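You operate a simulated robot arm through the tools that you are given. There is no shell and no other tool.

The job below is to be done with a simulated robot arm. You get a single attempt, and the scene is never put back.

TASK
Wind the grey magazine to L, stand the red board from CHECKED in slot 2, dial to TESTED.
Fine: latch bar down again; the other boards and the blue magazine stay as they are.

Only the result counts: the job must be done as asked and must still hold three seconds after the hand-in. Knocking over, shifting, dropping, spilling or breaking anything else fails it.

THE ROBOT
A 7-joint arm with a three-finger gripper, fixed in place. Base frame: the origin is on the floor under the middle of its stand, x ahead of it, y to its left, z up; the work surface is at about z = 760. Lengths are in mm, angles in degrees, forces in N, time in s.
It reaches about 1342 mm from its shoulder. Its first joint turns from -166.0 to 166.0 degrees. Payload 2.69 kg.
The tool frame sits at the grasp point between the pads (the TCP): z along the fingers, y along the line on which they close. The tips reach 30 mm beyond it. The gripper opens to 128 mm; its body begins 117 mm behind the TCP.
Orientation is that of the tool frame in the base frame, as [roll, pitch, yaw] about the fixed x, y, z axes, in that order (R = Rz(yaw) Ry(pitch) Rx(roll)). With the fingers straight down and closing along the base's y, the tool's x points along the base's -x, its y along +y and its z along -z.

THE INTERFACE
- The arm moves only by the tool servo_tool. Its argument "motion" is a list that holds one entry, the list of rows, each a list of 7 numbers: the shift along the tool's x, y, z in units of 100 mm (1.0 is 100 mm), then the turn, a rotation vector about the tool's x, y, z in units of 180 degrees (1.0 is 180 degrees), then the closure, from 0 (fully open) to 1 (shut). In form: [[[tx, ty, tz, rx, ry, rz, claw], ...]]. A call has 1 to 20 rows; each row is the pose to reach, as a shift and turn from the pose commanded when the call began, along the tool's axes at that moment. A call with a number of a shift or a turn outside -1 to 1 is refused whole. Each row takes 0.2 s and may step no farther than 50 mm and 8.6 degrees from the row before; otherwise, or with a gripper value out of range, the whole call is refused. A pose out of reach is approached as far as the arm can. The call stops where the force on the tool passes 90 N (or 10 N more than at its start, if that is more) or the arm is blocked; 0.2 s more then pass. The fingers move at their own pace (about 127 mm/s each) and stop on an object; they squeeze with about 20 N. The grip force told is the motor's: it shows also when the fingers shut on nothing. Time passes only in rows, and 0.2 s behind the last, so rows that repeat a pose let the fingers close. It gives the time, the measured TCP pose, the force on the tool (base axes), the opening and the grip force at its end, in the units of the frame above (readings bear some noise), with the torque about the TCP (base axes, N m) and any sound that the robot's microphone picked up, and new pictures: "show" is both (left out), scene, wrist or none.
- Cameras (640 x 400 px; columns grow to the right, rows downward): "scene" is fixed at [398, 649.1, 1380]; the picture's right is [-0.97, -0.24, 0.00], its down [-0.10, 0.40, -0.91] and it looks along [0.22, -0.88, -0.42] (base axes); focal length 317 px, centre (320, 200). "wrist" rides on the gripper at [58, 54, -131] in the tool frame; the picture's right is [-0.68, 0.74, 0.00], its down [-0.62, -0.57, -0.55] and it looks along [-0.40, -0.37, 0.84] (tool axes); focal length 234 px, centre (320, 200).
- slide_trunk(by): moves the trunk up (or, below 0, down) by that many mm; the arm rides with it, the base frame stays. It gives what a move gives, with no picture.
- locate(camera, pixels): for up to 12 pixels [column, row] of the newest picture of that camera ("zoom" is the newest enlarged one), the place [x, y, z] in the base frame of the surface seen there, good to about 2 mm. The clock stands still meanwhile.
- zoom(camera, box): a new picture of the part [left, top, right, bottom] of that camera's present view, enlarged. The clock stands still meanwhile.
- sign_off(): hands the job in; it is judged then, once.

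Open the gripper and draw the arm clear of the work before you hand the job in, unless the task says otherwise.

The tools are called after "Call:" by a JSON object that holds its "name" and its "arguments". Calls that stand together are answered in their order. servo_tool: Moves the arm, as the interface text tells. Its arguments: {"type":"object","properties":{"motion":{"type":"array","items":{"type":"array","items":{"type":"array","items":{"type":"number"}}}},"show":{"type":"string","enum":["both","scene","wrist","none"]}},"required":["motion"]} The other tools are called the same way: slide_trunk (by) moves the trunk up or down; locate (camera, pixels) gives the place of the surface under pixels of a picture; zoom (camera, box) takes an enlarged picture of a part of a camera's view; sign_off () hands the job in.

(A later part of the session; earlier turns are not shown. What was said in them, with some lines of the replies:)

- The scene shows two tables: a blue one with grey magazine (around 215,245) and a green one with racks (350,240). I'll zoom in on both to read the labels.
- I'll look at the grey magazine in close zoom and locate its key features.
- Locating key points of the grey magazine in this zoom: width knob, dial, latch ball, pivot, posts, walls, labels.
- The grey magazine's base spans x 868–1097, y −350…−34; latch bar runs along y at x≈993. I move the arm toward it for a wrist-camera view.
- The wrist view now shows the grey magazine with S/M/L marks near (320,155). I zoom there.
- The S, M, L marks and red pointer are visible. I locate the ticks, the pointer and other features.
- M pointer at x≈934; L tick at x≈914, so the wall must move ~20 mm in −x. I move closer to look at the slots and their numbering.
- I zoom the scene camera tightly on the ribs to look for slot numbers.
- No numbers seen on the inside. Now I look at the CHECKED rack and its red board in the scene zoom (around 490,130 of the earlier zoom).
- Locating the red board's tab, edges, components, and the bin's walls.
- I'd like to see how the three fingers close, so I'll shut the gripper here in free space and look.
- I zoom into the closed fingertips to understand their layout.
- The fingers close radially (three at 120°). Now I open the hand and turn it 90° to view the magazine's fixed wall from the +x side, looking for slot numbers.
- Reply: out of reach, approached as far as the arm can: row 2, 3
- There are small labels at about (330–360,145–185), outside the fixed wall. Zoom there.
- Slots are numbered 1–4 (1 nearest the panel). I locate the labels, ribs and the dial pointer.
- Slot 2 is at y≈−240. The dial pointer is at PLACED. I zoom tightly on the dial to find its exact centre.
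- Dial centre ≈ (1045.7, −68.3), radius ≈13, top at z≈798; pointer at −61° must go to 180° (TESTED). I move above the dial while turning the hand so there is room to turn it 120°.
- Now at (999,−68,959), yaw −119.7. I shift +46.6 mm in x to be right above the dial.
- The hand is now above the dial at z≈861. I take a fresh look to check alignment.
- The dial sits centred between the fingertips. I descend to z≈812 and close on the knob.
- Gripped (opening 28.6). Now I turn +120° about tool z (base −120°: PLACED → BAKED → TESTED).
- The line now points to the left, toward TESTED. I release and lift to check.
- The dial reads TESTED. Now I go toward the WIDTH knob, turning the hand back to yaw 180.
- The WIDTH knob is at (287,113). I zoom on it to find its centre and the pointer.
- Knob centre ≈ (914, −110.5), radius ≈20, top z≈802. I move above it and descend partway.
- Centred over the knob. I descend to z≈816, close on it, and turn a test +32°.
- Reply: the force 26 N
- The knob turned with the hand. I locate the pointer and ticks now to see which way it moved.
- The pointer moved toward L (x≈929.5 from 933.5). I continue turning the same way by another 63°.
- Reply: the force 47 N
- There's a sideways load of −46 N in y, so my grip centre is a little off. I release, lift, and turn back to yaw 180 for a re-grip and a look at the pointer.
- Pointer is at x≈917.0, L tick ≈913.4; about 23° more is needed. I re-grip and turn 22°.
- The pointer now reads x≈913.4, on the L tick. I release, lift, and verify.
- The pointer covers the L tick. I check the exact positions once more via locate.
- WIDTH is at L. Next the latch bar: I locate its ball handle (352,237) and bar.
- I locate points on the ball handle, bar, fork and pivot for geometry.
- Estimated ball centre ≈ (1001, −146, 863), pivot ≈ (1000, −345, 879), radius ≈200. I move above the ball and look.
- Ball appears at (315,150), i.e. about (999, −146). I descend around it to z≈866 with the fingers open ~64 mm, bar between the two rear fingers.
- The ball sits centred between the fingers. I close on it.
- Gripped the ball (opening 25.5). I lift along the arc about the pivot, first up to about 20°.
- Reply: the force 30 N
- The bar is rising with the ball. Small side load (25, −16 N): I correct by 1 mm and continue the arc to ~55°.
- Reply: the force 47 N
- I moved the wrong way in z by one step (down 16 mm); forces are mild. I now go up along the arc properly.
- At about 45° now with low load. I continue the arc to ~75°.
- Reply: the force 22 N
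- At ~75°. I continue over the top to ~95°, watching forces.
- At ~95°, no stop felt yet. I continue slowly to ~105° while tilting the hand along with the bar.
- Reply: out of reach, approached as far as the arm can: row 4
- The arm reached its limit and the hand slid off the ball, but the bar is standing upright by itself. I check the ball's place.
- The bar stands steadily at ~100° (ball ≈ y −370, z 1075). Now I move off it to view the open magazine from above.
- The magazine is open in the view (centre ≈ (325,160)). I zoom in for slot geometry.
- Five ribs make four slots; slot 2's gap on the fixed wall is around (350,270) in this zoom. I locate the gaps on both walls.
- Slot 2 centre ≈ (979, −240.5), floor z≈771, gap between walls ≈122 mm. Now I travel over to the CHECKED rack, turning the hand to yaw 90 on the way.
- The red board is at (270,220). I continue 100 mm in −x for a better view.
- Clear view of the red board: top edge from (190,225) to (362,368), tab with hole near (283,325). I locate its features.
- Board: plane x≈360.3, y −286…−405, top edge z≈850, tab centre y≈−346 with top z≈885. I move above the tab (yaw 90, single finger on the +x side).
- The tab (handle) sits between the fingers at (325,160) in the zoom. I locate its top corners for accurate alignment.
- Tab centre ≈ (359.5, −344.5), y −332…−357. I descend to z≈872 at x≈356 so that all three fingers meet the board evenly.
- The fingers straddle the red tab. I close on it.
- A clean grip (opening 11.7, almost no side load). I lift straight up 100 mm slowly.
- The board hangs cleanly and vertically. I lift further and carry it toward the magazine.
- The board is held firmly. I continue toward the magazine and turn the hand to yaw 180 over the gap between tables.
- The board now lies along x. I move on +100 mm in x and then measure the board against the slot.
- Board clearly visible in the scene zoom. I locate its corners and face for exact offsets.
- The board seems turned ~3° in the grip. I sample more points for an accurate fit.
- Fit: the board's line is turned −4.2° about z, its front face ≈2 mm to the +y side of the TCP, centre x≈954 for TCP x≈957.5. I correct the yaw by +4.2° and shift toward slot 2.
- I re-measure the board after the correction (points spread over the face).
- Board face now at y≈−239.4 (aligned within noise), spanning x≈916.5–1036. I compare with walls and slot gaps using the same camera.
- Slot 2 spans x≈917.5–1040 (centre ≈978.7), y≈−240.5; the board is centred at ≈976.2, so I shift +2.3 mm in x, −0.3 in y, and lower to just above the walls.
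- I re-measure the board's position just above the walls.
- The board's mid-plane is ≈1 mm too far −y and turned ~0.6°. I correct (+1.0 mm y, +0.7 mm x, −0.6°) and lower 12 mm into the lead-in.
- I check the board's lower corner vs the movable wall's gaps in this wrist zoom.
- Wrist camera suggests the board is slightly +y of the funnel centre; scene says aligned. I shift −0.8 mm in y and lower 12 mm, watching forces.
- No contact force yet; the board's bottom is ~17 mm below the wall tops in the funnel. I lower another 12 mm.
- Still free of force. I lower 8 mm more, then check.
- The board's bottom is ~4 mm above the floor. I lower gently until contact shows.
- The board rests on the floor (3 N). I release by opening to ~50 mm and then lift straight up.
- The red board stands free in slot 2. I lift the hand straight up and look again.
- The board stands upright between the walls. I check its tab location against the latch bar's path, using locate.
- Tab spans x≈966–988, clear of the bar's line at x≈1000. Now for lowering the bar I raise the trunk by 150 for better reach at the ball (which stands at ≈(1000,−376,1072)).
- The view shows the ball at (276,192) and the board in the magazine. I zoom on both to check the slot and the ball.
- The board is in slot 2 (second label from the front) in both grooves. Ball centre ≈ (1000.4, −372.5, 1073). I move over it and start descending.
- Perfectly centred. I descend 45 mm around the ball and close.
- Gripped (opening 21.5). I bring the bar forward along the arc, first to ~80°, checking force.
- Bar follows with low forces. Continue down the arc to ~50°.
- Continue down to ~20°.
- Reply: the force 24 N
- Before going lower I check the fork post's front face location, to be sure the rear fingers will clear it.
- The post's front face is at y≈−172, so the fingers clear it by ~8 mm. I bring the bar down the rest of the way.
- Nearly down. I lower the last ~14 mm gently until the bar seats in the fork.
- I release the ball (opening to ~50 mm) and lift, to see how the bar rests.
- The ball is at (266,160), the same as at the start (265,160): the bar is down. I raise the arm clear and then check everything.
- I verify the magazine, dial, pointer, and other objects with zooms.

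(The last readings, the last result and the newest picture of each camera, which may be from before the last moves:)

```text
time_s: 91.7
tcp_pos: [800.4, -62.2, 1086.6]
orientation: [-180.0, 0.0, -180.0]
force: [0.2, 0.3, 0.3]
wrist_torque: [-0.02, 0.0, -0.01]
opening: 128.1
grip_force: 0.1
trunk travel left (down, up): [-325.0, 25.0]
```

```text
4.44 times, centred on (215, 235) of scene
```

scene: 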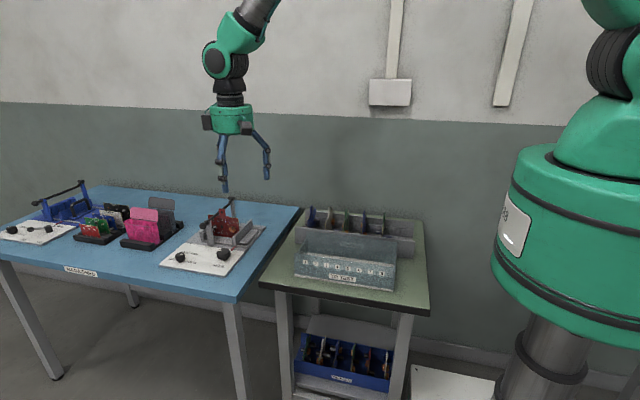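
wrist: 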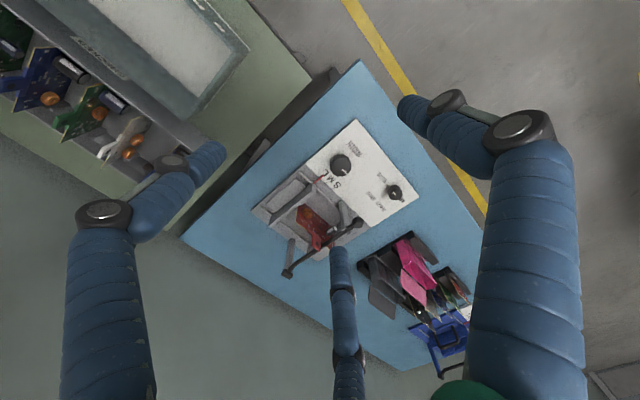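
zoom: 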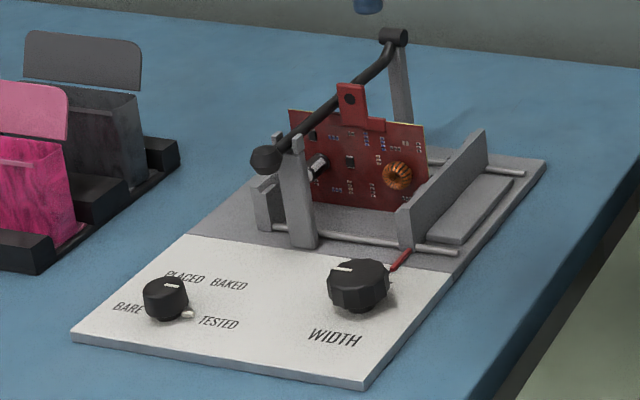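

Everything checks out: pointer on L, dial at TESTED, board in slot 2, bar down, other items unchanged. I draw the arm farther back before handing in.

Call:
{"name": "servo_tool", "arguments": {"motion": [[[0.35, -0.2, -0.2, 0, 0, 0, 0], [0.7, -0.4, -0.4, 0, 0, 0, 0], [1.0, -0.6, -0.6, 0, 0, 0, 0], [1.0, -0.6, -0.6, 0, 0, 0, 0]]], "show": "both"}}

Call:
{"name": "zoom", "arguments": {"camera": "wrist", "box": [270, 130, 450, 290]}}

```text
time_s: 92.7
tcp_pos: [699.9, -123.0, 1148.3]
orientation: [179.9, 0.0, -179.9]
force: [-0.4, 0.6, -0.2]
wrist_torque: [0.01, -0.06, 0.01]
opening: 127.8
grip_force: 0.1
trunk travel left (down, up): [-325.0, 25.0]
```

scene: 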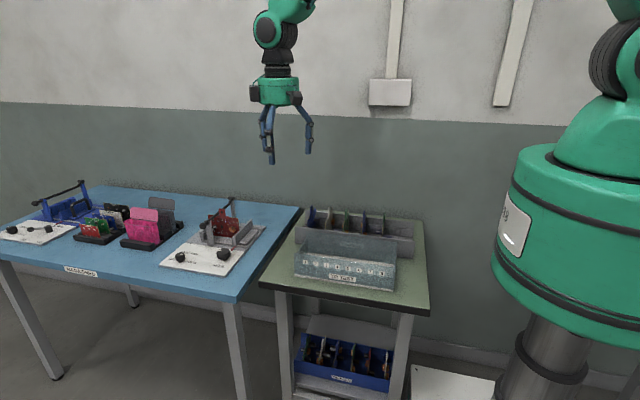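
wrist: 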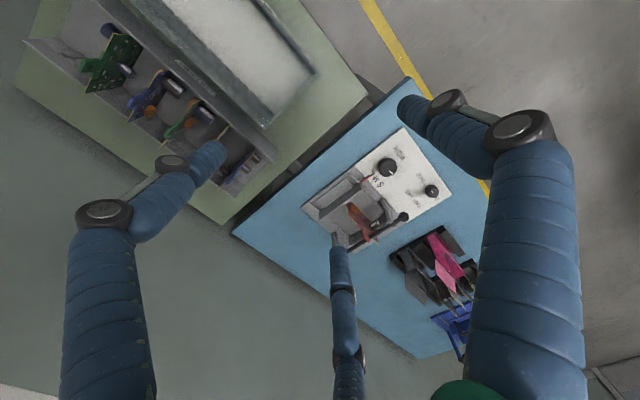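

```text
2.50 times, centred on (360, 210) of wrist
```

zoom: 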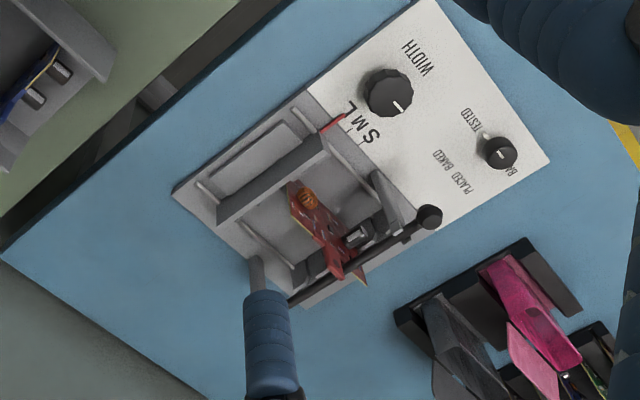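

The arm is clear with the gripper open. The magazine shows L, TESTED, the red board in slot 2 and the bar down, so I hand the job in.

Call:
{"name": "sign_off", "arguments": {}}

```text
The job is handed in.
```

The job is handed in, and the final pictures showed everything in place:

- **Grey magazine:** it is wound to L, with the pointer on the L tick.
- **Red board:** it was taken from CHECKED and now stands in slot 2, seated in the grooves on both sides.
- **Dial:** it points to TESTED.
- **Latch bar:** it is down again, with its ball where it was at the start.
- **Other boards and blue magazine:** they looked unchanged in the last views.

While I was raising the latch bar, the arm reached the end of its reach and the hand slid off the ball. The bar stayed upright on its own, and nothing else appeared to move. The gripper is open and the arm is drawn back from the work.
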